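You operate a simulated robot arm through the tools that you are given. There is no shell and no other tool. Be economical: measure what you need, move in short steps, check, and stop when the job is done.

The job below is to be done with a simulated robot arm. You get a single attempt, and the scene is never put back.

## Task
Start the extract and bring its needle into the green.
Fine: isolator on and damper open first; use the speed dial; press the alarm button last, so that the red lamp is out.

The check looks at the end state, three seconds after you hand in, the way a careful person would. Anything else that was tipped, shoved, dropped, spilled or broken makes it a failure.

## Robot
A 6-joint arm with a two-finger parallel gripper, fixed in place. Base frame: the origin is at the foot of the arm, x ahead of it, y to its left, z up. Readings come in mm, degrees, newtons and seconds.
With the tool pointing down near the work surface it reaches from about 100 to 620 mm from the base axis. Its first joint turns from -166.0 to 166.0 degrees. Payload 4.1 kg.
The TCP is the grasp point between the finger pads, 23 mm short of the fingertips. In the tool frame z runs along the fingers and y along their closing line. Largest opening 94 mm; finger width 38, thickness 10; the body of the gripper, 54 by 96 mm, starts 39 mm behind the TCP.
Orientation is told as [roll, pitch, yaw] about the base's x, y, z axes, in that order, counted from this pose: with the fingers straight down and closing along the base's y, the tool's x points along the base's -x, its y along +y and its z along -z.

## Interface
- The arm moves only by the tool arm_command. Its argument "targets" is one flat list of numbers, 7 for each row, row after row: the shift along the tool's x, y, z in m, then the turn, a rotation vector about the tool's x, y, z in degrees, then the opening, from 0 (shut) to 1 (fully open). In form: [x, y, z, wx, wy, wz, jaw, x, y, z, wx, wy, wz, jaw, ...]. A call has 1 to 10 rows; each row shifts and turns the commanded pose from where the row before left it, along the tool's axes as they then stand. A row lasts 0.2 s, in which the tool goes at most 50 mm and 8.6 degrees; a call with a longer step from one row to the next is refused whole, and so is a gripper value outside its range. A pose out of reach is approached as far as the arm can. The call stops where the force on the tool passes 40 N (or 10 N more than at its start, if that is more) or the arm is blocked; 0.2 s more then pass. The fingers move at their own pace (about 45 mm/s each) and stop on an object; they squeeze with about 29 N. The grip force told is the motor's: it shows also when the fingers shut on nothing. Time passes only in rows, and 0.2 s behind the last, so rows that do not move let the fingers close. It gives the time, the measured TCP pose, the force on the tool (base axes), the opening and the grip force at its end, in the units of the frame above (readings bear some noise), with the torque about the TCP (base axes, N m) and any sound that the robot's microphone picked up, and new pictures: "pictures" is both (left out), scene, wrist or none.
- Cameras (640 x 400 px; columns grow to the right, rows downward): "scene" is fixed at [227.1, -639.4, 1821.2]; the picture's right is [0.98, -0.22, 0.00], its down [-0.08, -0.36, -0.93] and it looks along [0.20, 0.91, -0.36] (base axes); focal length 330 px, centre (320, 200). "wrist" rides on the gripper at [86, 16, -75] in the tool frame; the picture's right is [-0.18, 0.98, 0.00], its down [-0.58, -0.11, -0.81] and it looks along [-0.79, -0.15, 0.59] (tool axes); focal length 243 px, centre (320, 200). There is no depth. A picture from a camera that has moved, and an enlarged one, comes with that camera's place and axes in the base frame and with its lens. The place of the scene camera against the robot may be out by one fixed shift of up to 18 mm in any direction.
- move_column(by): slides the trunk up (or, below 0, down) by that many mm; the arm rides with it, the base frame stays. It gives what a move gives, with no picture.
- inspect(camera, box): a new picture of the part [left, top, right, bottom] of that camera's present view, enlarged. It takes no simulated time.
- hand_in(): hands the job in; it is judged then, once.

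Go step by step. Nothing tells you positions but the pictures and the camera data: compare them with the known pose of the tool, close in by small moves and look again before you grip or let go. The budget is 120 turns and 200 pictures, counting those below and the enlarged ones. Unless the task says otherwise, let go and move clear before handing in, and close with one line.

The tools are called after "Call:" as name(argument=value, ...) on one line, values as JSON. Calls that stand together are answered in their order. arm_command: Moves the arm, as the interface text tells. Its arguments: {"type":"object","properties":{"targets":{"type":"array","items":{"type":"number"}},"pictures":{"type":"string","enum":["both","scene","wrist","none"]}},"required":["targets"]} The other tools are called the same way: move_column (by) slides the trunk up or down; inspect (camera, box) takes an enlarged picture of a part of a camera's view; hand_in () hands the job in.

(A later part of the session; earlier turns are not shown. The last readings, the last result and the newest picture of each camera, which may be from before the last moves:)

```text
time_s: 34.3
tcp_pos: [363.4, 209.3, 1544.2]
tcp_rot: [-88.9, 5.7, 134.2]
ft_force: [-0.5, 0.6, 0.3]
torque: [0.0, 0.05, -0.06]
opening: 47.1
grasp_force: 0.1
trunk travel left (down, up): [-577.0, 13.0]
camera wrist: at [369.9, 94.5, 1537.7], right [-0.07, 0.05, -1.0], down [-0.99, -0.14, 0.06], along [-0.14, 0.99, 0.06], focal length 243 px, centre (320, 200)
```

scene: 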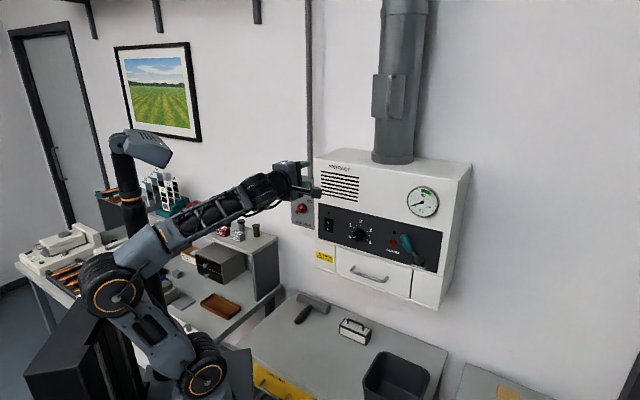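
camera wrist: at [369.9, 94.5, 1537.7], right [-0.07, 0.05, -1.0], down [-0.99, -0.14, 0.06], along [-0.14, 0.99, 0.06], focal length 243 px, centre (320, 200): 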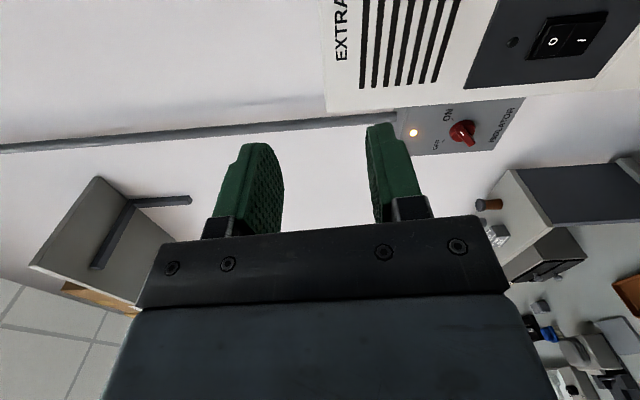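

That frees it. I move right and forward somewhat (unfolding the elbow), then lower the trunk in stages.

Call:
arm_command(targets=[0.045, 0, 0, 0, 0, 0, 0.5, 0.045, 0, 0, 0, 0, 0, 0.5, 0, 0, 0.045, 0, 0, 0, 0.5, 0, 0, 0.045, 0, 0, 0, 0.5], pictures="none")

Call:
move_column(by=-80)

Call:
inspect(camera="scene", box=[0, 100, 480, 400])

```text
time_s: 35.3
tcp_pos: [491.1, 209.7, 1550.4]
tcp_rot: [-89.1, 5.2, 134.5]
ft_force: [-0.2, 0.6, -0.2]
torque: [-0.01, -0.01, 0.03]
opening: 47.2
grasp_force: 0.1
trunk travel left (down, up): [-577.0, 13.0]
```

```text
time_s: 36.5
tcp_pos: [489.3, 209.8, 1469.5]
tcp_rot: [-89.1, 5.2, 134.5]
ft_force: [0.0, -1.0, 0.4]
torque: [-0.03, 0.01, 0.01]
opening: 47.1
grasp_force: 0.1
trunk travel left (down, up): [-497.0, 93.0]
```

```text
1.33 times, centred on (240, 250) of scene
camera zoom: at [227.1, -639.4, 1821.2], right [0.98, -0.22, 0.0], down [-0.08, -0.36, -0.93], along [0.2, 0.91, -0.36], focal length 440 px, centre (427, 133)
```

zoom: 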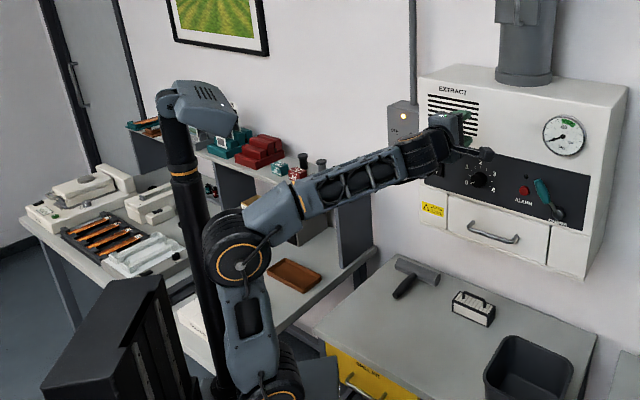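

Clear so far. Lower 100 more, then look at the panel from the wrist.

Call:
move_column(by=-100)

Call:
arm_command(targets=[0.03, 0, 0, 0, 0, 0, 0.5], pictures="both")

```text
time_s: 37.8
tcp_pos: [488.2, 209.4, 1370.7]
tcp_rot: [-89.1, 5.2, 134.6]
ft_force: [-0.4, -0.1, 0.5]
torque: [-0.03, 0.02, 0.01]
opening: 47.2
grasp_force: 0.1
trunk travel left (down, up): [-397.0, 193.0]
```

```text
time_s: 38.2
tcp_pos: [511.2, 188.0, 1374.4]
tcp_rot: [-89.1, 5.4, 134.5]
ft_force: [-0.8, -0.4, 0.2]
torque: [0.0, 0.02, -0.01]
opening: 47.0
grasp_force: 0.1
trunk travel left (down, up): [-397.0, 193.0]
camera wrist: at [518.9, 72.0, 1366.6], right [-0.08, 0.06, -1.0], down [-0.99, -0.14, 0.07], along [-0.14, 0.99, 0.07], focal length 243 px, centre (320, 200)
```

scene: 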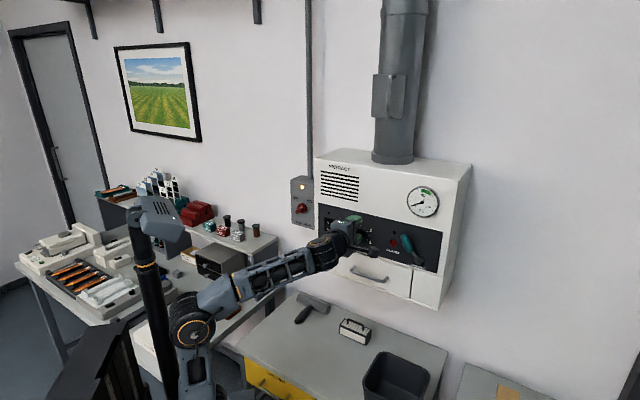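
wrist: 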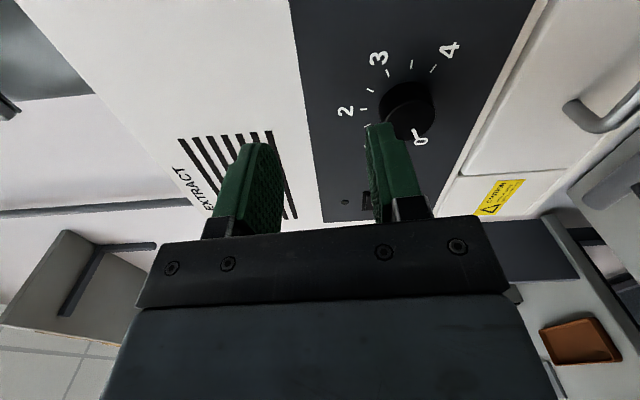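

I see the dial and panel. I retreat a bit, move right toward the lever, and roll the camera toward the top to study the lever.

Call:
arm_command(targets=[0.04, 0, -0.03, 0, 0, 0, 0.5, 0.04, 0, -0.03, 0, 0, 0, 0.5, 0.04, 0, 0, 0, 0, -8, 0.5, 0, 0, 0, 0, 0, -8, 0.5, 0, 0, 0, 0, 0, -8, 0.5, 0, 0, 0, 0, 0, -8, 0.5, 0, 0, 0, 0, 0, -8, 0.5, 0, 0, 0, 0, 0, -8, 0.5, 0, 0, 0, 0, 0, -8, 0.5, 0, 0, 0, 0, 0, -8, 0.5], pictures="both")

```text
time_s: 40.4
tcp_pos: [573.0, 83.6, 1485.6]
tcp_rot: [-88.0, 52.3, 135.4]
ft_force: [0.8, -0.8, 0.2]
torque: [-0.02, -0.03, 0.01]
opening: 47.0
grasp_force: 0.0
out of reach, approached as far as the arm can: row 3, 4, 5, 6, 7, 8, 9, 10
trunk travel left (down, up): [-397.0, 193.0]
camera wrist: at [565.9, -15.0, 1545.6], right [0.45, -0.49, -0.75], down [-0.89, -0.25, -0.38], along [0.0, 0.84, -0.55], focal length 243 px, centre (320, 200)
```

scene: 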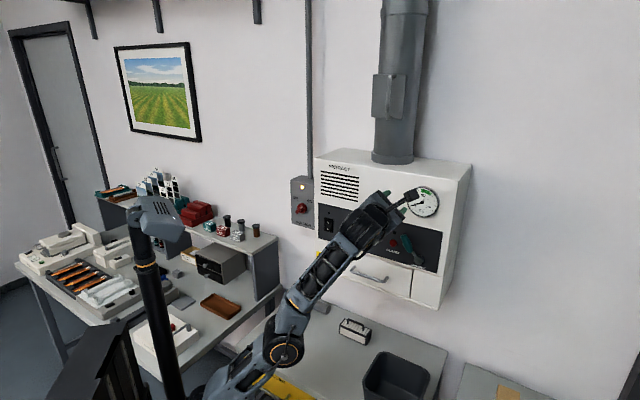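
wrist: 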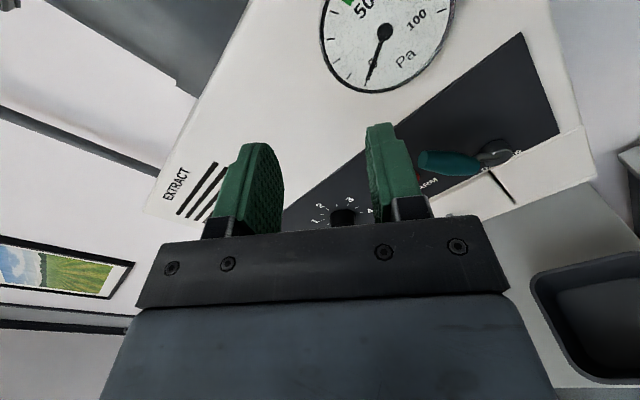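

I work out the limit is the wrist roll (joint 6): on the right side, positive rolls should be free. I roll back +160° up here in free space.

Call:
arm_command(targets=[0, 0, 0, 0, 0, 8.4, 0.5, 0, 0, 0, 0, 0, 8.4, 0.5, 0, 0, 0, 0, 0, 8.4, 0.5, 0, 0, 0, 0, 0, 8.4, 0.5, 0, 0, 0, 0, 0, 8.4, 0.5, 0, 0, 0, 0, 0, 8.4, 0.5, 0, 0, 0, 0, 0, 8.4, 0.5, 0, 0, 0, 0, 0, 8.4, 0.5, 0, 0, 0, 0, 0, 8.4, 0.5, 0, 0, 0, 0, 0, 8.4, 0.5], pictures="none")

Call:
arm_command(targets=[0, 0, 0, 0, 0, 8.4, 0.5, 0, 0, 0, 0, 0, 8.4, 0.5, 0, 0, 0, 0, 0, 8.4, 0.5, 0, 0, 0, 0, 0, 8.4, 0.5, 0, 0, 0, 0, 0, 8.4, 0.5, 0, 0, 0, 0, 0, 8.4, 0.5, 0, 0, 0, 0, 0, 8.4, 0.5, 0, 0, 0, 0, 0, 8.4, 0.5, 0, 0, 0, 0, 0, 8.4, 0.5, 0, 0, 0, 0, 0, 8.4, 0.5], pictures="both")

```text
time_s: 42.6
tcp_pos: [573.5, 83.2, 1485.6]
tcp_rot: [-88.5, -31.9, 133.1]
ft_force: [-0.3, 0.4, -0.2]
torque: [-0.03, 0.0, 0.01]
opening: 46.7
grasp_force: 0.0
trunk travel left (down, up): [-397.0, 193.0]
```

```text
time_s: 44.8
tcp_pos: [573.0, 82.9, 1485.2]
tcp_rot: [87.1, -64.1, -43.5]
ft_force: [0.5, -1.0, -0.5]
torque: [0.03, -0.04, 0.01]
opening: 47.0
grasp_force: 0.1
trunk travel left (down, up): [-397.0, 193.0]
camera wrist: at [482.0, 67.9, 1416.4], right [-0.55, 0.59, 0.59], down [-0.33, -0.8, 0.49], along [0.77, 0.07, 0.64], focal length 243 px, centre (320, 200)
```

scene: 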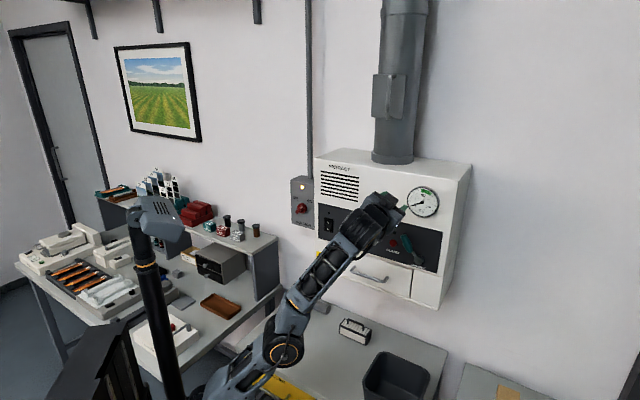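
wrist: 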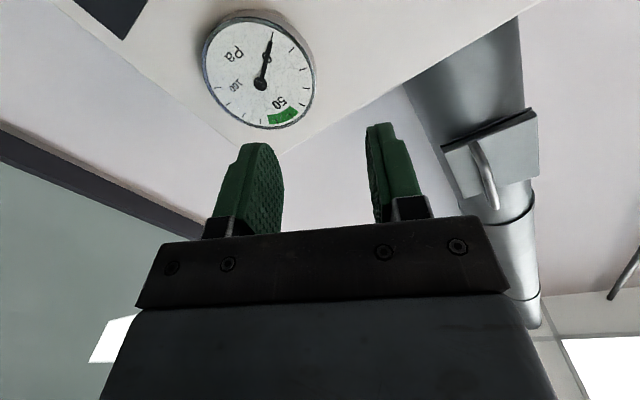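

Free now. Move down 145 mm.

Call:
arm_command(targets=[0.0325, -0.016, 0, 0, 0, 0, 0.5, 0.0325, -0.016, 0, 0, 0, 0, 0.5, 0.0325, -0.016, 0, 0, 0, 0, 0.5, 0.0325, -0.016, 0, 0, 0, 0, 0.5], pictures="both")

Call:
inspect(camera="wrist", box=[120, 0, 440, 200])

```text
time_s: 45.8
tcp_pos: [644.5, 73.0, 1420.9]
tcp_rot: [87.0, -64.2, -43.5]
ft_force: [-0.3, 1.5, 0.3]
torque: [0.01, 0.01, 0.03]
opening: 46.9
grasp_force: 0.0
out of reach, approached as far as the arm can: row 1, 2, 3, 4
trunk travel left (down, up): [-397.0, 193.0]
camera wrist: at [554.3, 57.6, 1353.1], right [-0.55, 0.59, 0.59], down [-0.33, -0.8, 0.49], along [0.77, 0.08, 0.64], focal length 243 px, centre (320, 200)
```

scene: 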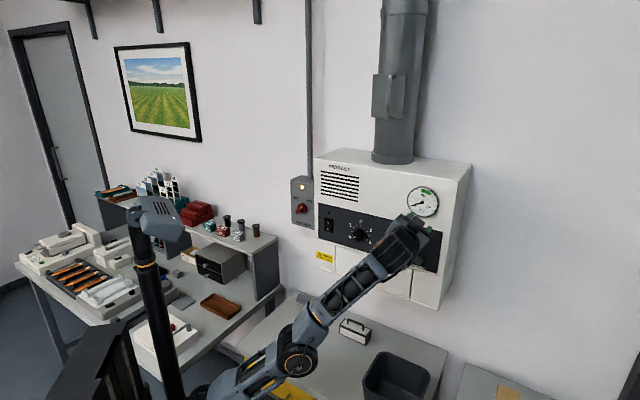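
wrist: 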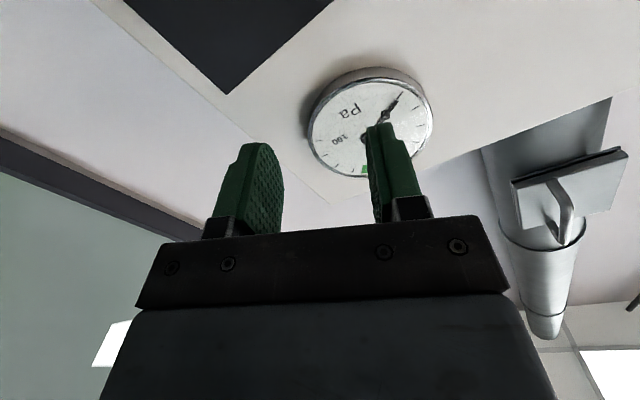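

```text
2.00 times, centred on (280, 100) of wrist
camera zoom: at [554.3, 57.6, 1353.1], right [-0.55, 0.59, 0.59], down [-0.33, -0.8, 0.49], along [0.77, 0.08, 0.64], focal length 485 px, centre (400, 400)
```

zoom: 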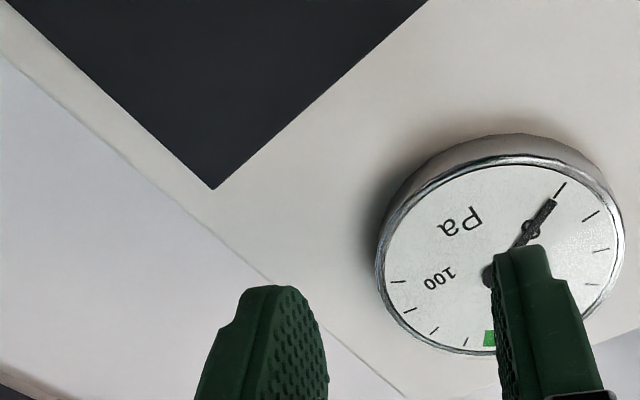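

Reach trouble again—and it drifted toward the gauge, so I back off along the tool first and watch the arm's posture.

Call:
arm_command(targets=[0, 0, -0.04, 0, 0, 0, 0.5, 0, 0, -0.04, 0, 0, 0, 0.5, 0, 0, -0.04, 0, 0, 0, 0.5], pictures="scene")

Call:
inspect(camera="scene", box=[140, 160, 460, 400])

```text
time_s: 46.6
tcp_pos: [585.6, -17.0, 1457.3]
tcp_rot: [87.1, -64.1, -43.5]
ft_force: [0.0, -0.4, -0.1]
torque: [-0.03, -0.04, -0.03]
opening: 47.2
grasp_force: 0.0
out of reach, approached as far as the arm can: row 1, 2, 3
trunk travel left (down, up): [-397.0, 193.0]
```

scene: 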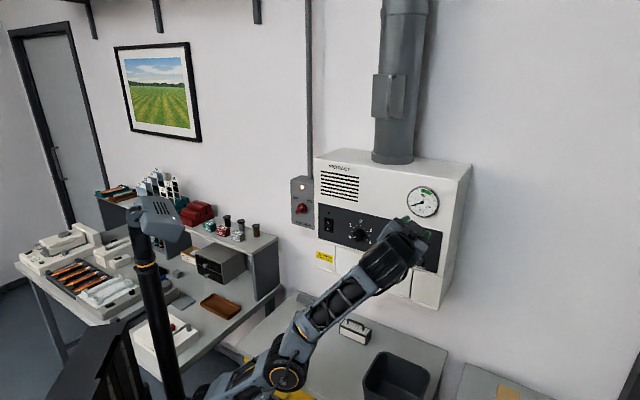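

```text
1.67 times, centred on (300, 280) of scene
camera zoom: at [227.1, -639.4, 1821.2], right [0.98, -0.22, 0.0], down [-0.08, -0.36, -0.93], along [0.2, 0.91, -0.36], focal length 550 px, centre (353, 67)
```

zoom: 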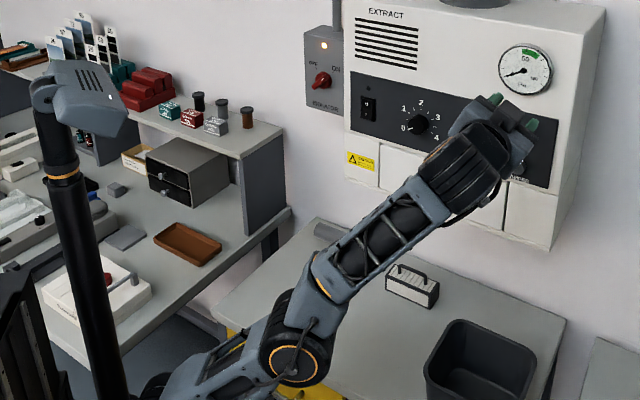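

The elbow has gone low and forward. I go up and left to recover the good elbow-back posture.

Call:
arm_command(targets=[-0.036, 0.018, 0, 0, 0, 0, 0.5, -0.036, 0.018, 0, 0, 0, 0, 0.5, -0.036, 0.018, 0, 0, 0, 0, 0.5, 0.018, 0.036, 0, 0, 0, 0, 0.5, 0.018, 0.036, 0, 0, 0, 0, 0.5, 0.018, 0.036, 0, 0, 0, 0, 0.5], pictures="scene")

```text
time_s: 48.0
tcp_pos: [492.2, 75.5, 1535.9]
tcp_rot: [87.1, -64.1, -43.4]
ft_force: [-0.2, 0.3, 0.8]
torque: [0.0, 0.0, 0.0]
opening: 47.0
grasp_force: 0.1
out of reach, approached as far as the arm can: row 1, 2, 3, 4, 5, 6
trunk travel left (down, up): [-397.0, 193.0]
```

scene: 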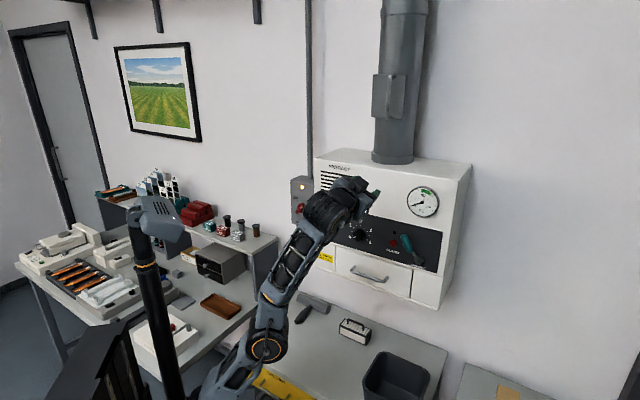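

The arm seems stretched/hyper-extended (trunk low, tool high). I reach further up to straighten it and then come back.

Call:
arm_command(targets=[-0.036, 0.018, 0, 0, 0, 0, 0.5, -0.036, 0.018, 0, 0, 0, 0, 0.5, -0.036, 0.018, 0, 0, 0, 0, 0.5, -0.036, 0.018, 0, 0, 0, 0, 0.5], pictures="scene")

Call:
arm_command(targets=[0.018, 0.036, 0, 0, 0, 0, 0.5, 0.018, 0.036, 0, 0, 0, 0, 0.5, 0.018, 0.036, 0, 0, 0, 0, 0.5], pictures="scene")

```text
time_s: 49.0
tcp_pos: [466.1, 77.7, 1551.6]
tcp_rot: [87.2, -64.2, -43.8]
ft_force: [-1.2, -0.1, -0.2]
torque: [0.02, 0.0, -0.01]
opening: 46.9
grasp_force: 0.1
out of reach, approached as far as the arm can: row 1, 2, 3, 4
trunk travel left (down, up): [-397.0, 193.0]
```

scene: 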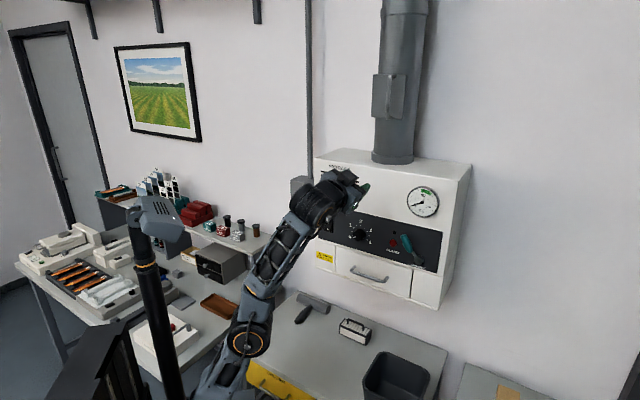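

```text
time_s: 49.8
tcp_pos: [395.3, 164.3, 1578.4]
tcp_rot: [87.2, -64.2, -43.5]
ft_force: [-0.3, 0.6, -0.3]
torque: [-0.02, -0.01, 0.01]
opening: 46.9
grasp_force: 0.1
out of reach, approached as far as the arm can: row 1, 2, 3
trunk travel left (down, up): [-397.0, 193.0]
```

scene: 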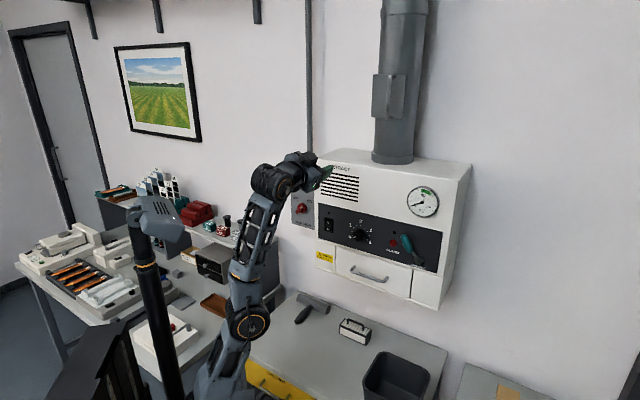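

Now stretched nearly straight. Try coming down and slightly back so the elbow folds rearward.

Call:
arm_command(targets=[0.018, -0.009, -0.02, 0, 0, 0, 0.5, 0.03, -0.015, -0.02, 0, 0, 0, 0.5, 0.036, -0.018, 0, 0, 0, 0, 0.5, 0.036, -0.018, 0, 0, 0, 0, 0.5], pictures="scene")

```text
time_s: 50.8
tcp_pos: [408.7, 137.9, 1574.7]
tcp_rot: [87.0, -64.3, -43.5]
ft_force: [0.7, -0.7, 1.2]
torque: [0.02, 0.0, 0.01]
opening: 46.9
grasp_force: 0.3
out of reach, approached as far as the arm can: row 1, 2, 3, 4
trunk travel left (down, up): [-397.0, 193.0]
```

scene: 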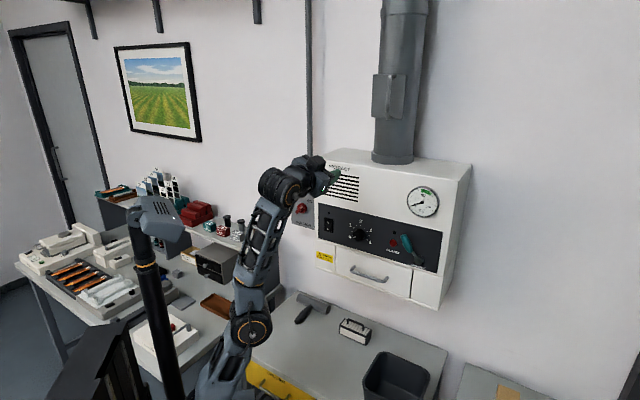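

Stuck at the straight-elbow singularity. I pitch the tool down while lowering, which should make the elbow flex the right way.

Call:
arm_command(targets=[0.027, -0.013, 0, 3.6, 7.4, 0, 0.5, 0.027, -0.013, 0, 3.6, 7.4, 0, 0.5, 0.027, -0.013, 0, 3.6, 7.4, 0, 0.5, 0.027, -0.013, 0.01, 3.6, 7.4, 0, 0.5, 0.027, -0.013, 0.01, 3.6, 7.4, 0, 0.5, 0.027, -0.013, 0.01, 3.6, 7.4, 0, 0.5], pictures="scene")

```text
time_s: 52.2
tcp_pos: [377.9, 99.0, 1420.7]
tcp_rot: [19.4, -34.6, 11.8]
ft_force: [4.6, 0.3, -1.4]
torque: [0.01, 0.11, 0.06]
opening: 47.0
grasp_force: 0.1
out of reach, approached as far as the arm can: row 1, 2, 3, 4, 5
trunk travel left (down, up): [-397.0, 193.0]
```

scene: 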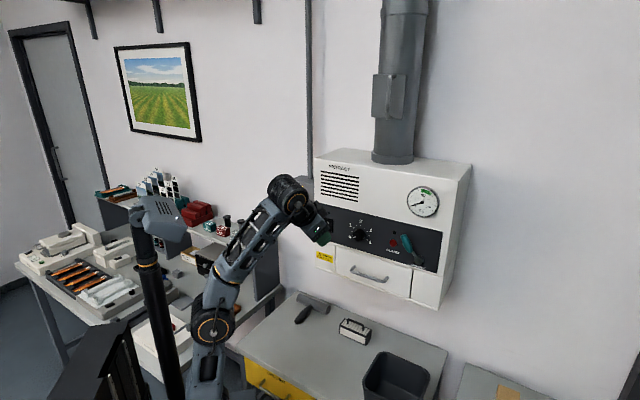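

The elbow is back in the good posture. I raise the trunk 80 mm and lower the arm by more, moving right a bit, to keep the elbow well bent; then look.

Call:
move_column(by=80)

Call:
arm_command(targets=[0.0057, -0.0247, 0.032, 0, 0, 0, 0.5, 0.0057, -0.0247, 0.032, 0, 0, 0, 0.5, 0.0057, -0.0247, 0.032, 0, 0, 0, 0.5, 0.0057, -0.0247, 0.032, 0, 0, 0, 0.5], pictures="both")

```text
time_s: 53.4
tcp_pos: [372.5, 98.1, 1503.3]
tcp_rot: [19.6, -34.9, 11.8]
ft_force: [0.0, -0.2, 0.2]
torque: [0.01, 0.0, -0.02]
opening: 46.9
grasp_force: 0.0
trunk travel left (down, up): [-477.0, 113.0]
```

```text
time_s: 54.4
tcp_pos: [449.5, 67.9, 1361.8]
tcp_rot: [19.6, -34.9, 11.7]
ft_force: [-0.3, -0.4, 0.0]
torque: [0.0, 0.02, -0.01]
opening: 47.0
grasp_force: 0.0
trunk travel left (down, up): [-477.0, 113.0]
camera wrist: at [340.0, 33.2, 1375.0], right [-0.23, 0.9, 0.38], down [0.14, -0.35, 0.93], along [0.96, 0.26, -0.04], focal length 243 px, centre (320, 200)
```

scene: 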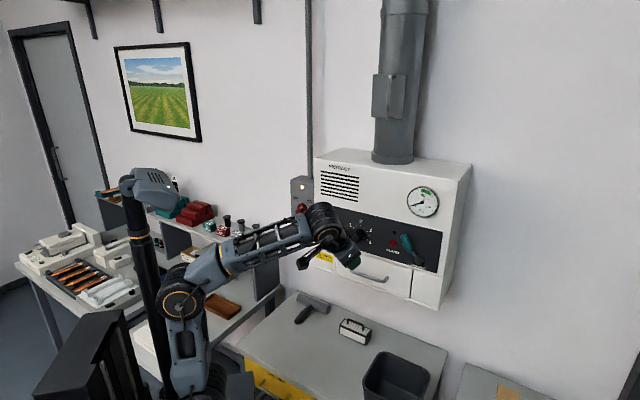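
wrist: 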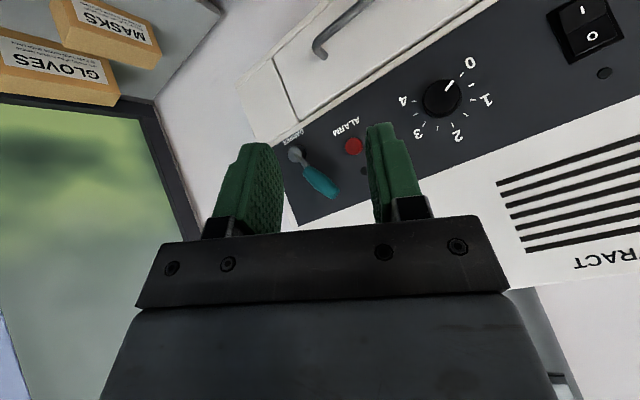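

Good posture and view. Zoom in on the lever and panel.

Call:
inspect(camera="wrist", box=[260, 110, 400, 220])

Call:
inspect(camera="wrist", box=[330, 0, 640, 180])

Call:
inspect(camera="scene", box=[320, 190, 460, 290])

```text
3.64 times, centred on (330, 165) of wrist
camera zoom: at [340.0, 33.2, 1375.0], right [-0.23, 0.9, 0.38], down [0.14, -0.35, 0.93], along [0.96, 0.26, -0.04], focal length 882 px, centre (284, 327)
```

zoom: 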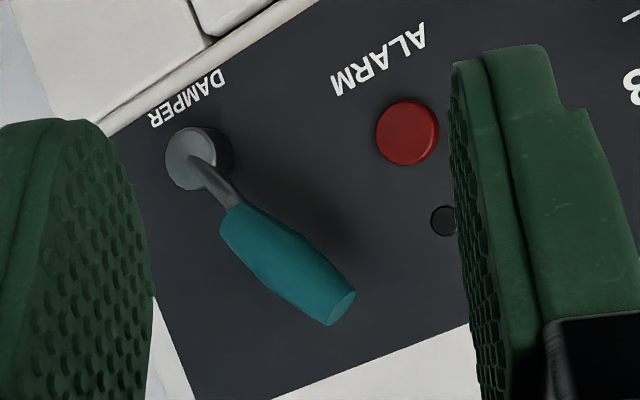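

```text
2.06 times, centred on (485, 90) of wrist
camera zoom: at [340.0, 33.2, 1375.0], right [-0.23, 0.9, 0.38], down [0.14, -0.35, 0.93], along [0.96, 0.26, -0.04], focal length 501 px, centre (-21, 427)
```

zoom: 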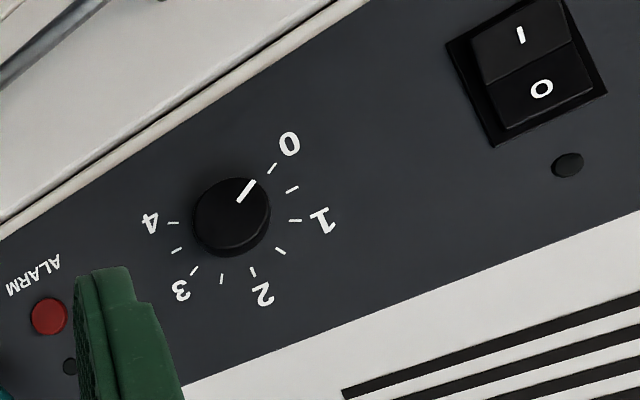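

```text
4.00 times, centred on (390, 240) of scene
camera zoom: at [227.1, -639.4, 1821.2], right [0.98, -0.22, 0.0], down [-0.08, -0.36, -0.93], along [0.2, 0.91, -0.36], focal length 1320 px, centre (40, 40)
```

zoom: 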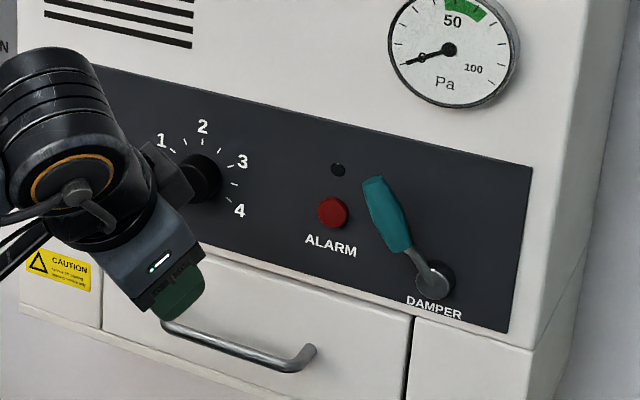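

Positions: lever hub ≈(u416, z1275), its grip end ≈(u358, v552, z1364), i.e. 33° left of upright. I square the roll, close the fingers and come beside the grip on its left.

Call:
arm_command(targets=[0, 0, 0, 0, 0, -6.7, 0, 0, 0, 0, 0, 0, -6.7, 0, 0, 0, 0, 0, 0, -6.7, 0, 0, 0, 0, 0, 0, -6.7, 0, -0.031, -0.0125, 0.0307, 0, 0, 0, 0, -0.031, -0.0125, 0.0307, 0, 0, 0, 0, -0.031, -0.0125, 0.0307, 0, 0, 0, 0], pictures="both")

Call:
inspect(camera="scene", box=[320, 190, 460, 290])

```text
time_s: 56.0
tcp_pos: [570.1, 126.8, 1354.3]
tcp_rot: [-0.9, -39.3, 45.2]
ft_force: [-0.5, 0.4, 0.0]
torque: [-0.01, 0.04, -0.01]
opening: 0.0
grasp_force: 29.1
trunk travel left (down, up): [-477.0, 113.0]
camera wrist: at [478.0, 58.5, 1356.3], right [-0.59, 0.8, 0.1], down [0.02, -0.11, 0.99], along [0.81, 0.59, 0.05], focal length 243 px, centre (320, 200)
```

scene: 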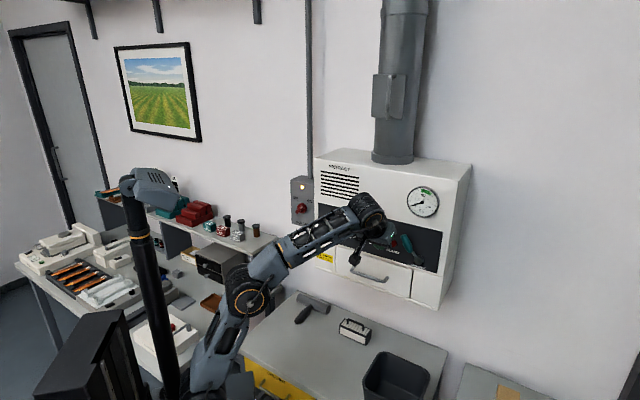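
wrist: 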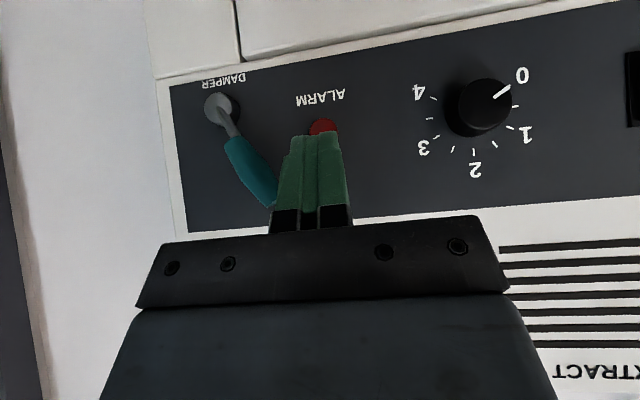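

```text
4.00 times, centred on (390, 240) of scene
camera zoom: at [227.1, -639.4, 1821.2], right [0.98, -0.22, 0.0], down [-0.08, -0.36, -0.93], along [0.2, 0.91, -0.36], focal length 1320 px, centre (40, 40)
```

zoom: 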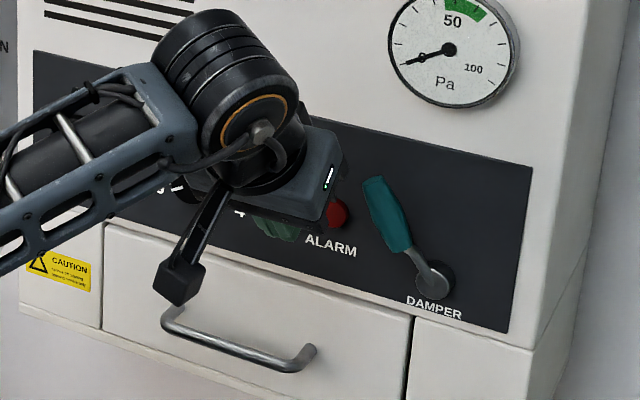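

Beside the lever's left. Advance 52 mm to its depth, then push right gently and watch the force.

Call:
arm_command(targets=[-0.0195, 0, 0.017, 0, 0, 0, 0, -0.0195, 0, 0.017, 0, 0, 0, 0, 0, -0.015, 0, 0, 0, 0, 0], pictures="both")

Call:
inspect(camera="scene", box=[340, 190, 480, 290])

```text
time_s: 56.8
tcp_pos: [616.2, 153.3, 1351.4]
tcp_rot: [-1.0, -39.4, 44.9]
ft_force: [-0.5, -0.6, 1.2]
torque: [-0.01, 0.02, 0.01]
opening: 0.2
grasp_force: 27.9
trunk travel left (down, up): [-477.0, 113.0]
camera wrist: at [523.4, 84.4, 1353.9], right [-0.59, 0.8, 0.1], down [0.02, -0.11, 0.99], along [0.81, 0.59, 0.05], focal length 243 px, centre (320, 200)
```

scene: 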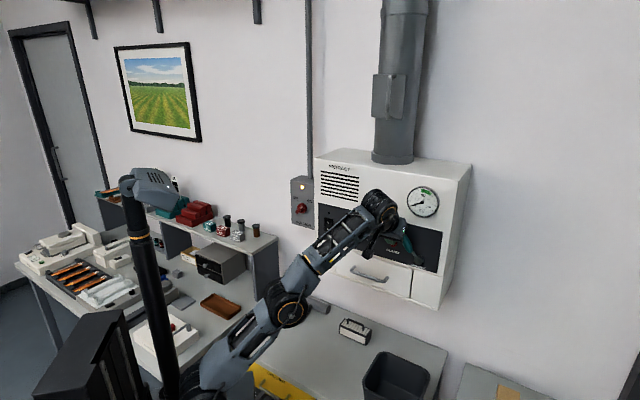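
wrist: 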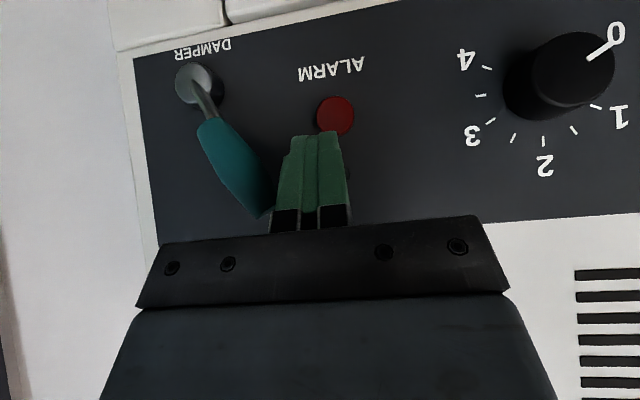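

```text
4.00 times, centred on (410, 240) of scene
camera zoom: at [227.1, -639.4, 1821.2], right [0.98, -0.22, 0.0], down [-0.08, -0.36, -0.93], along [0.2, 0.91, -0.36], focal length 1320 px, centre (-40, 40)
```

zoom: 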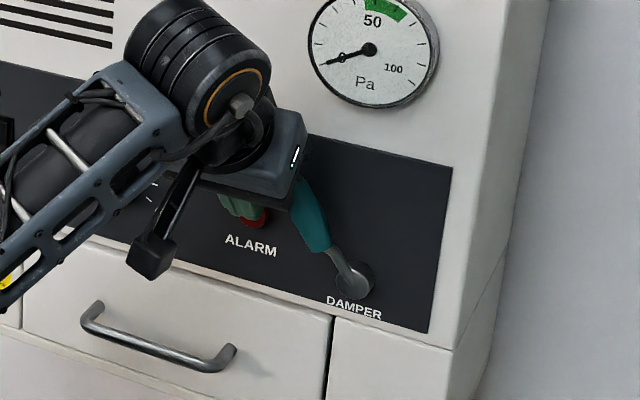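

Arm is getting too straight. I back off 80 mm, raise the trunk by 105, and bring the tool down again so there's reach to spare.

Call:
arm_command(targets=[0.031, 0, -0.025, 0, 0, 0, 0, 0.031, 0, -0.025, 0, 0, 0, 0], pictures="none")

Call:
move_column(by=105)

Call:
arm_command(targets=[0.022, 0, 0.027, 0, 0, 0, 0, 0.022, 0, 0.027, 0, 0, 0, 0, 0.022, 0, 0.027, 0, 0, 0, 0], pictures="scene")

```text
time_s: 57.4
tcp_pos: [561.8, 97.3, 1352.6]
tcp_rot: [-1.1, -39.4, 45.2]
ft_force: [-1.0, -1.4, 0.4]
torque: [0.0, -0.04, 0.01]
opening: 0.0
grasp_force: 29.2
trunk travel left (down, up): [-477.0, 113.0]
```

```text
time_s: 58.8
tcp_pos: [562.6, 97.4, 1456.5]
tcp_rot: [-1.1, -39.4, 45.1]
ft_force: [0.4, -0.2, -0.3]
torque: [0.01, 0.03, 0.03]
opening: 0.0
grasp_force: 28.9
trunk travel left (down, up): [-582.0, 8.0]
```

```text
time_s: 59.6
tcp_pos: [566.1, 97.7, 1352.3]
tcp_rot: [-1.0, -39.4, 45.1]
ft_force: [0.3, -0.1, 0.1]
torque: [-0.01, 0.01, 0.02]
opening: 0.2
grasp_force: 28.0
trunk travel left (down, up): [-582.0, 8.0]
```

scene: 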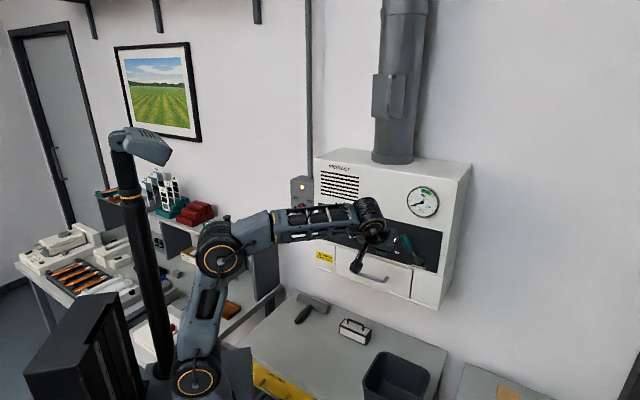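

Elbow well bent now. Advance to the lever's depth left of it, then push right.

Call:
arm_command(targets=[-0.0295, 0.004, 0.024, 0, 0, 0, 0, -0.0295, 0.004, 0.024, 0, 0, 0, 0, 0, -0.012, 0, 0, 0, 0, 0, 0, -0.012, 0, 0, 0, 0, 0, 0, -0.012, 0, 0, 0, 0, 0], pictures="both")

Call:
inspect(camera="scene", box=[340, 190, 480, 290])

```text
time_s: 60.8
tcp_pos: [638.0, 129.7, 1352.0]
tcp_rot: [-0.9, -39.3, 45.0]
ft_force: [0.0, -0.2, 0.4]
torque: [0.01, -0.02, -0.02]
opening: 0.0
grasp_force: 28.6
trunk travel left (down, up): [-582.0, 8.0]
camera wrist: at [544.0, 60.2, 1355.1], right [-0.59, 0.8, 0.1], down [0.02, -0.11, 0.99], along [0.81, 0.59, 0.05], focal length 243 px, centre (320, 200)
```

scene: 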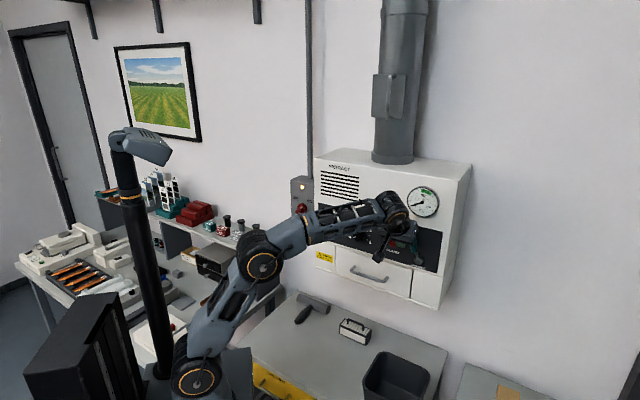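
wrist: 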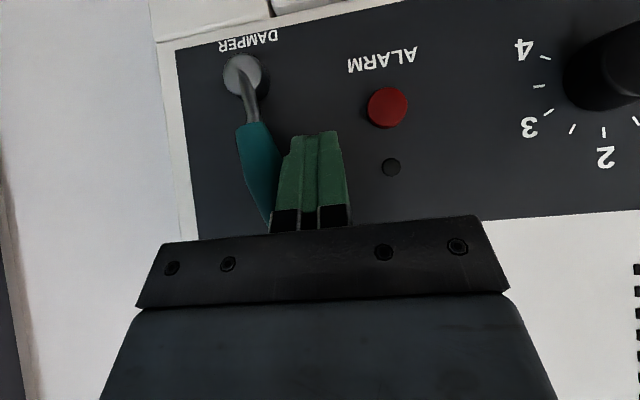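

```text
4.00 times, centred on (410, 240) of scene
camera zoom: at [227.1, -639.4, 1821.2], right [0.98, -0.22, 0.0], down [-0.08, -0.36, -0.93], along [0.2, 0.91, -0.36], focal length 1320 px, centre (-40, 40)
```

zoom: 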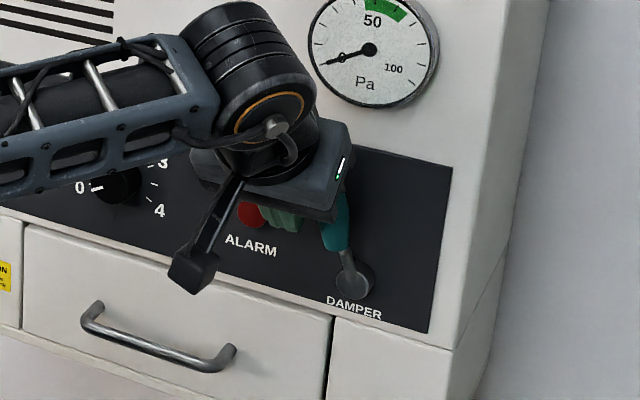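

Contact is close and force low. Continue pushing right 60 mm with a slight rise.

Call:
arm_command(targets=[-0.0015, -0.012, -0.002, 0, 0, 0, 0, -0.0015, -0.012, -0.002, 0, 0, 0, 0, -0.0015, -0.012, -0.002, 0, 0, 0, 0, -0.0015, -0.012, -0.002, 0, 0, 0, 0, 0, -0.012, 0, 0, 0, 0, 0], pictures="both")

Call:
inspect(camera="scene", box=[340, 190, 480, 290])

```text
time_s: 62.0
tcp_pos: [678.8, 88.2, 1363.0]
tcp_rot: [-1.1, -39.4, 45.2]
ft_force: [-2.3, 0.3, -0.4]
torque: [0.01, 0.05, 0.03]
opening: 0.0
grasp_force: 29.0
trunk travel left (down, up): [-582.0, 8.0]
camera wrist: at [585.6, 19.0, 1366.1], right [-0.59, 0.8, 0.1], down [0.02, -0.11, 0.99], along [0.81, 0.59, 0.05], focal length 243 px, centre (320, 200)
```

scene: 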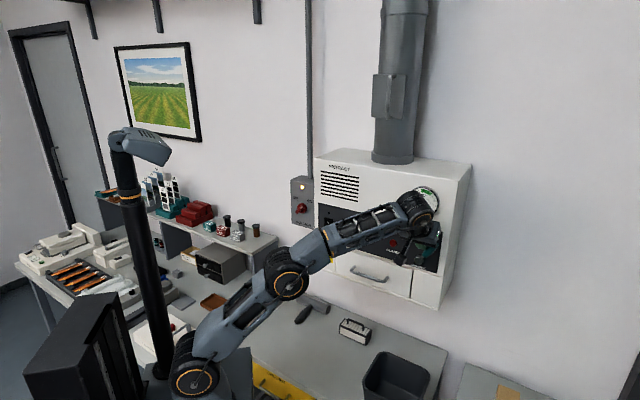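
wrist: 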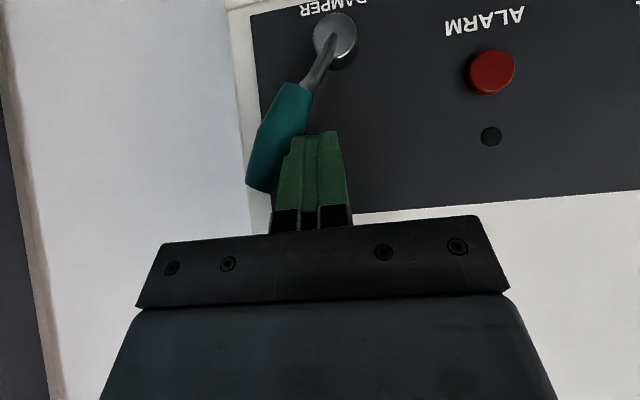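

```text
4.00 times, centred on (410, 240) of scene
camera zoom: at [227.1, -639.4, 1821.2], right [0.98, -0.22, 0.0], down [-0.08, -0.36, -0.93], along [0.2, 0.91, -0.36], focal length 1320 px, centre (-40, 40)
```

zoom: 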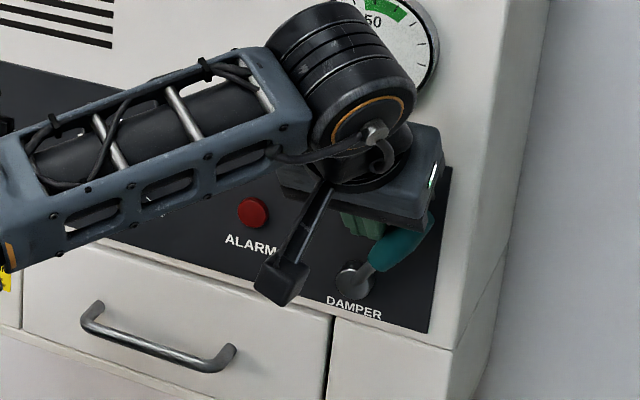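

The lever follows freely and is now ~30° right of upright. Continue right and down a little to find its stop.

Call:
arm_command(targets=[0.002, -0.01, 0.0025, 0, 0, 0, 0, 0.003, -0.009, 0.004, 0, 0, 0, 0, 0.004, -0.008, 0.005, 0, 0, 0, 0], pictures="both")

Call:
inspect(camera="scene", box=[340, 190, 480, 290])

```text
time_s: 62.5
tcp_pos: [679.5, 86.3, 1363.8]
tcp_rot: [-0.4, -39.4, 45.6]
ft_force: [-28.4, 17.0, 0.7]
torque: [0.37, 0.71, 0.12]
opening: 0.0
grasp_force: 28.9
trunk travel left (down, up): [-582.0, 8.0]
stopped in row 2: the force on the tool passed its limit at 45 N (the readings are from after the stop); the commanded pose is now the measured one
camera wrist: at [587.9, 16.6, 1366.4], right [-0.6, 0.79, 0.11], down [0.03, -0.12, 0.99], along [0.8, 0.6, 0.05], focal length 243 px, centre (320, 200)
```

scene: 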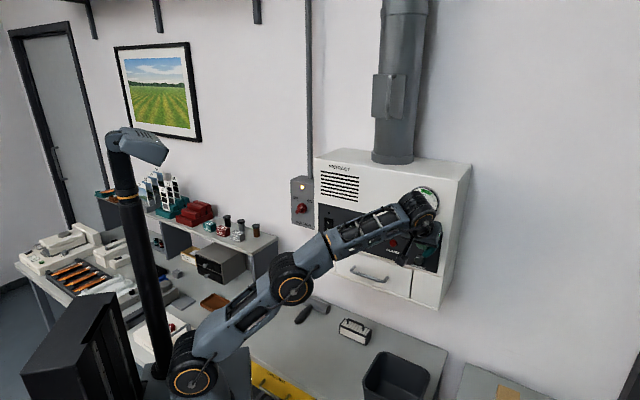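
wrist: 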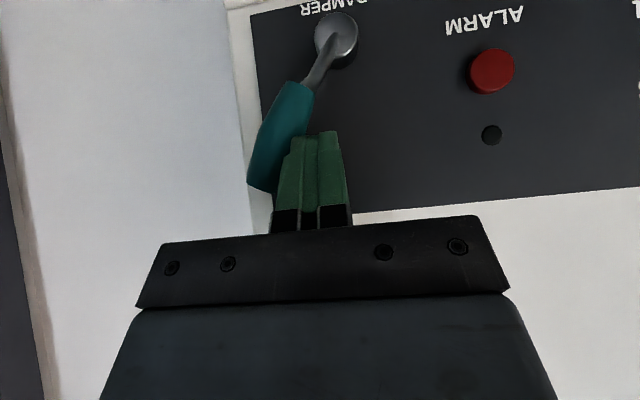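

```text
4.00 times, centred on (410, 240) of scene
camera zoom: at [227.1, -639.4, 1821.2], right [0.98, -0.22, 0.0], down [-0.08, -0.36, -0.93], along [0.2, 0.91, -0.36], focal length 1320 px, centre (-40, 40)
```

zoom: 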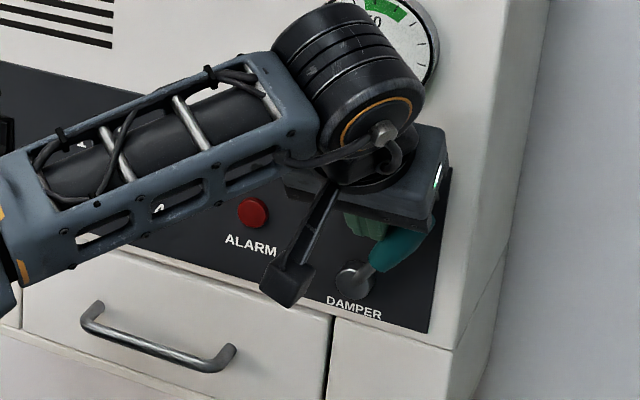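

The lever is at its right stop. Back off left and retreat, then view the result.

Call:
arm_command(targets=[0, 0.02, 0, 0, 0, 0, 0, 0, 0.02, 0, 0, 0, 0, 0, 0.026, 0.02, -0.021, 0, 0, 0, 0, 0.026, 0.02, -0.021, 0, 0, 0, 0, 0.026, 0.02, -0.021, 0, 0, 0, 0, 0, 0.045, 0, 0, 0, 0, 0, 0, 0.045, 0, 0, 0, 0, 0, 0, 0.045, 0, 0, 0, 0, 0], pictures="both")

Call:
inspect(camera="scene", box=[340, 190, 480, 290])

```text
time_s: 64.3
tcp_pos: [448.8, 177.5, 1356.7]
tcp_rot: [-0.5, -39.3, 45.1]
ft_force: [0.2, 0.5, -0.1]
torque: [0.02, 0.01, 0.02]
opening: 0.0
grasp_force: 29.5
trunk travel left (down, up): [-582.0, 8.0]
camera wrist: at [356.5, 107.7, 1360.9], right [-0.59, 0.8, 0.11], down [0.03, -0.12, 0.99], along [0.8, 0.59, 0.05], focal length 243 px, centre (320, 200)
```

scene: 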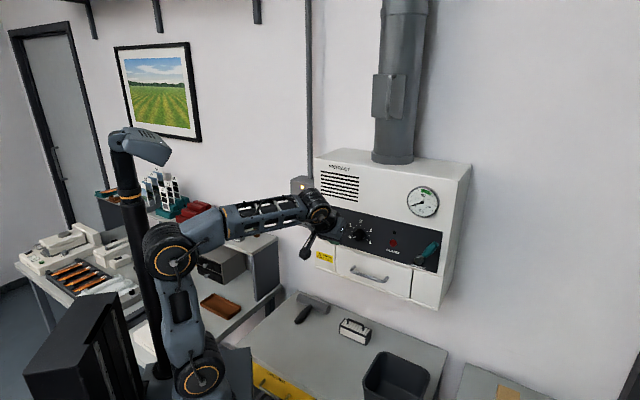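
wrist: 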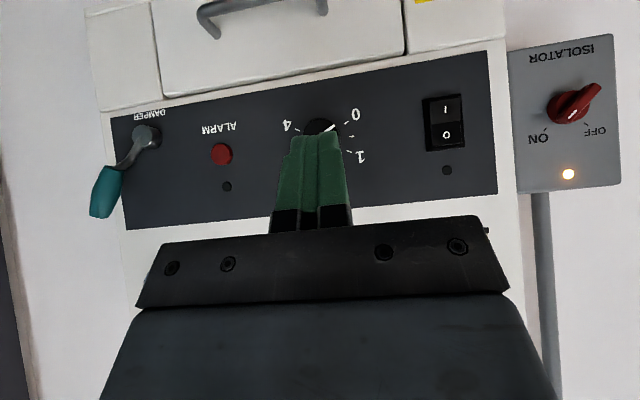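

```text
4.00 times, centred on (410, 240) of scene
camera zoom: at [227.1, -639.4, 1821.2], right [0.98, -0.22, 0.0], down [-0.08, -0.36, -0.93], along [0.2, 0.91, -0.36], focal length 1320 px, centre (-40, 40)
```

zoom: 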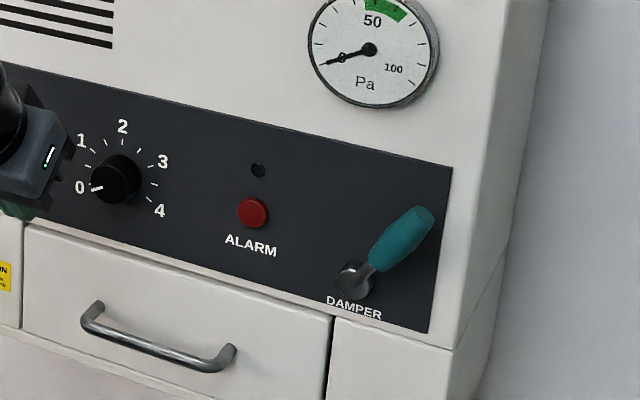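

Isolator ON, damper lever fully to the right. Now the rocker (I half ≈ u 78, z 1294): lift the pitch to 25° below horizontal, roll 90° and come in front of it.

Call:
arm_command(targets=[0, 0, 0, 0, -6.5, 0, 0, 0, 0, 0, 0, -6.5, 0, 0, 0, 0, 0, 0, -6.5, 0, 0, 0, 0, 0, 0, -6.5, 0, 0, 0, 0, 0, 0, 0, 8.2, 0, 0, 0, 0, 0, 0, 8.2, 0, 0, 0, 0, 0, 0, 8.2, 0, 0, 0, 0, 0, 0, 8.2, 0, 0, 0, 0, 0, 0, 8.2, 0, 0, 0, 0, 0, 0, 8.2, 0], pictures="none")

Call:
arm_command(targets=[0, 0, 0, 0, 0, 8.2, 0, 0, 0, 0, 0, 0, 8.2, 0, 0, 0, 0, 0, 0, 8.2, 0, 0, 0, 0, 0, 0, 8.2, 0, 0, 0, 0, 0, 0, 8, 0, 0.0285, -0.005, 0.0264, 0, 0, 0, 0, 0.0285, -0.005, 0.0264, 0, 0, 0, 0, 0.0285, -0.005, 0.0264, 0, 0, 0, 0, 0.0285, -0.005, 0.0264, 0, 0, 0, 0], pictures="both")

```text
time_s: 66.5
tcp_pos: [451.5, 175.7, 1357.8]
tcp_rot: [58.6, -36.6, -25.3]
ft_force: [0.5, -0.1, -0.2]
torque: [0.01, 0.03, -0.07]
opening: 0.1
grasp_force: 29.3
trunk travel left (down, up): [-582.0, 8.0]
```

```text
time_s: 68.5
tcp_pos: [429.7, 321.7, 1296.4]
tcp_rot: [65.3, -0.4, -45.1]
ft_force: [0.0, 0.3, 0.7]
torque: [0.0, -0.02, 0.0]
opening: 0.0
grasp_force: 29.2
trunk travel left (down, up): [-582.0, 8.0]
camera wrist: at [325.5, 338.3, 1342.5], right [0.42, 0.16, 0.89], down [-0.14, -0.96, 0.24], along [0.9, -0.23, -0.38], focal length 243 px, centre (320, 200)
```

scene: 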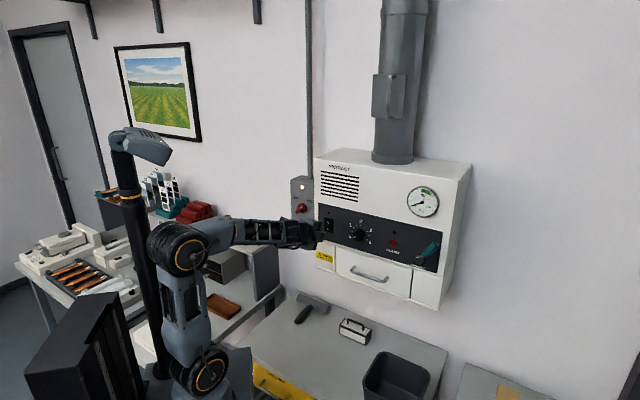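
wrist: 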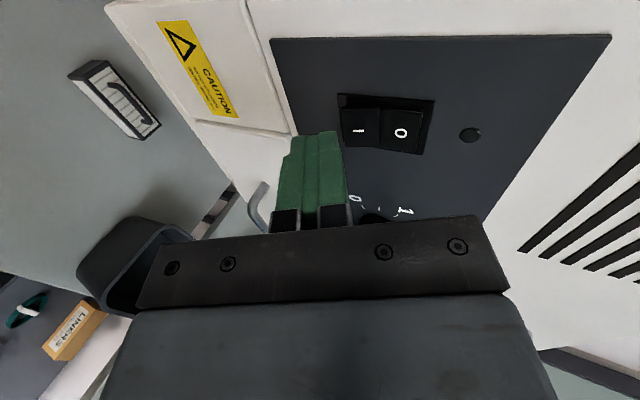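

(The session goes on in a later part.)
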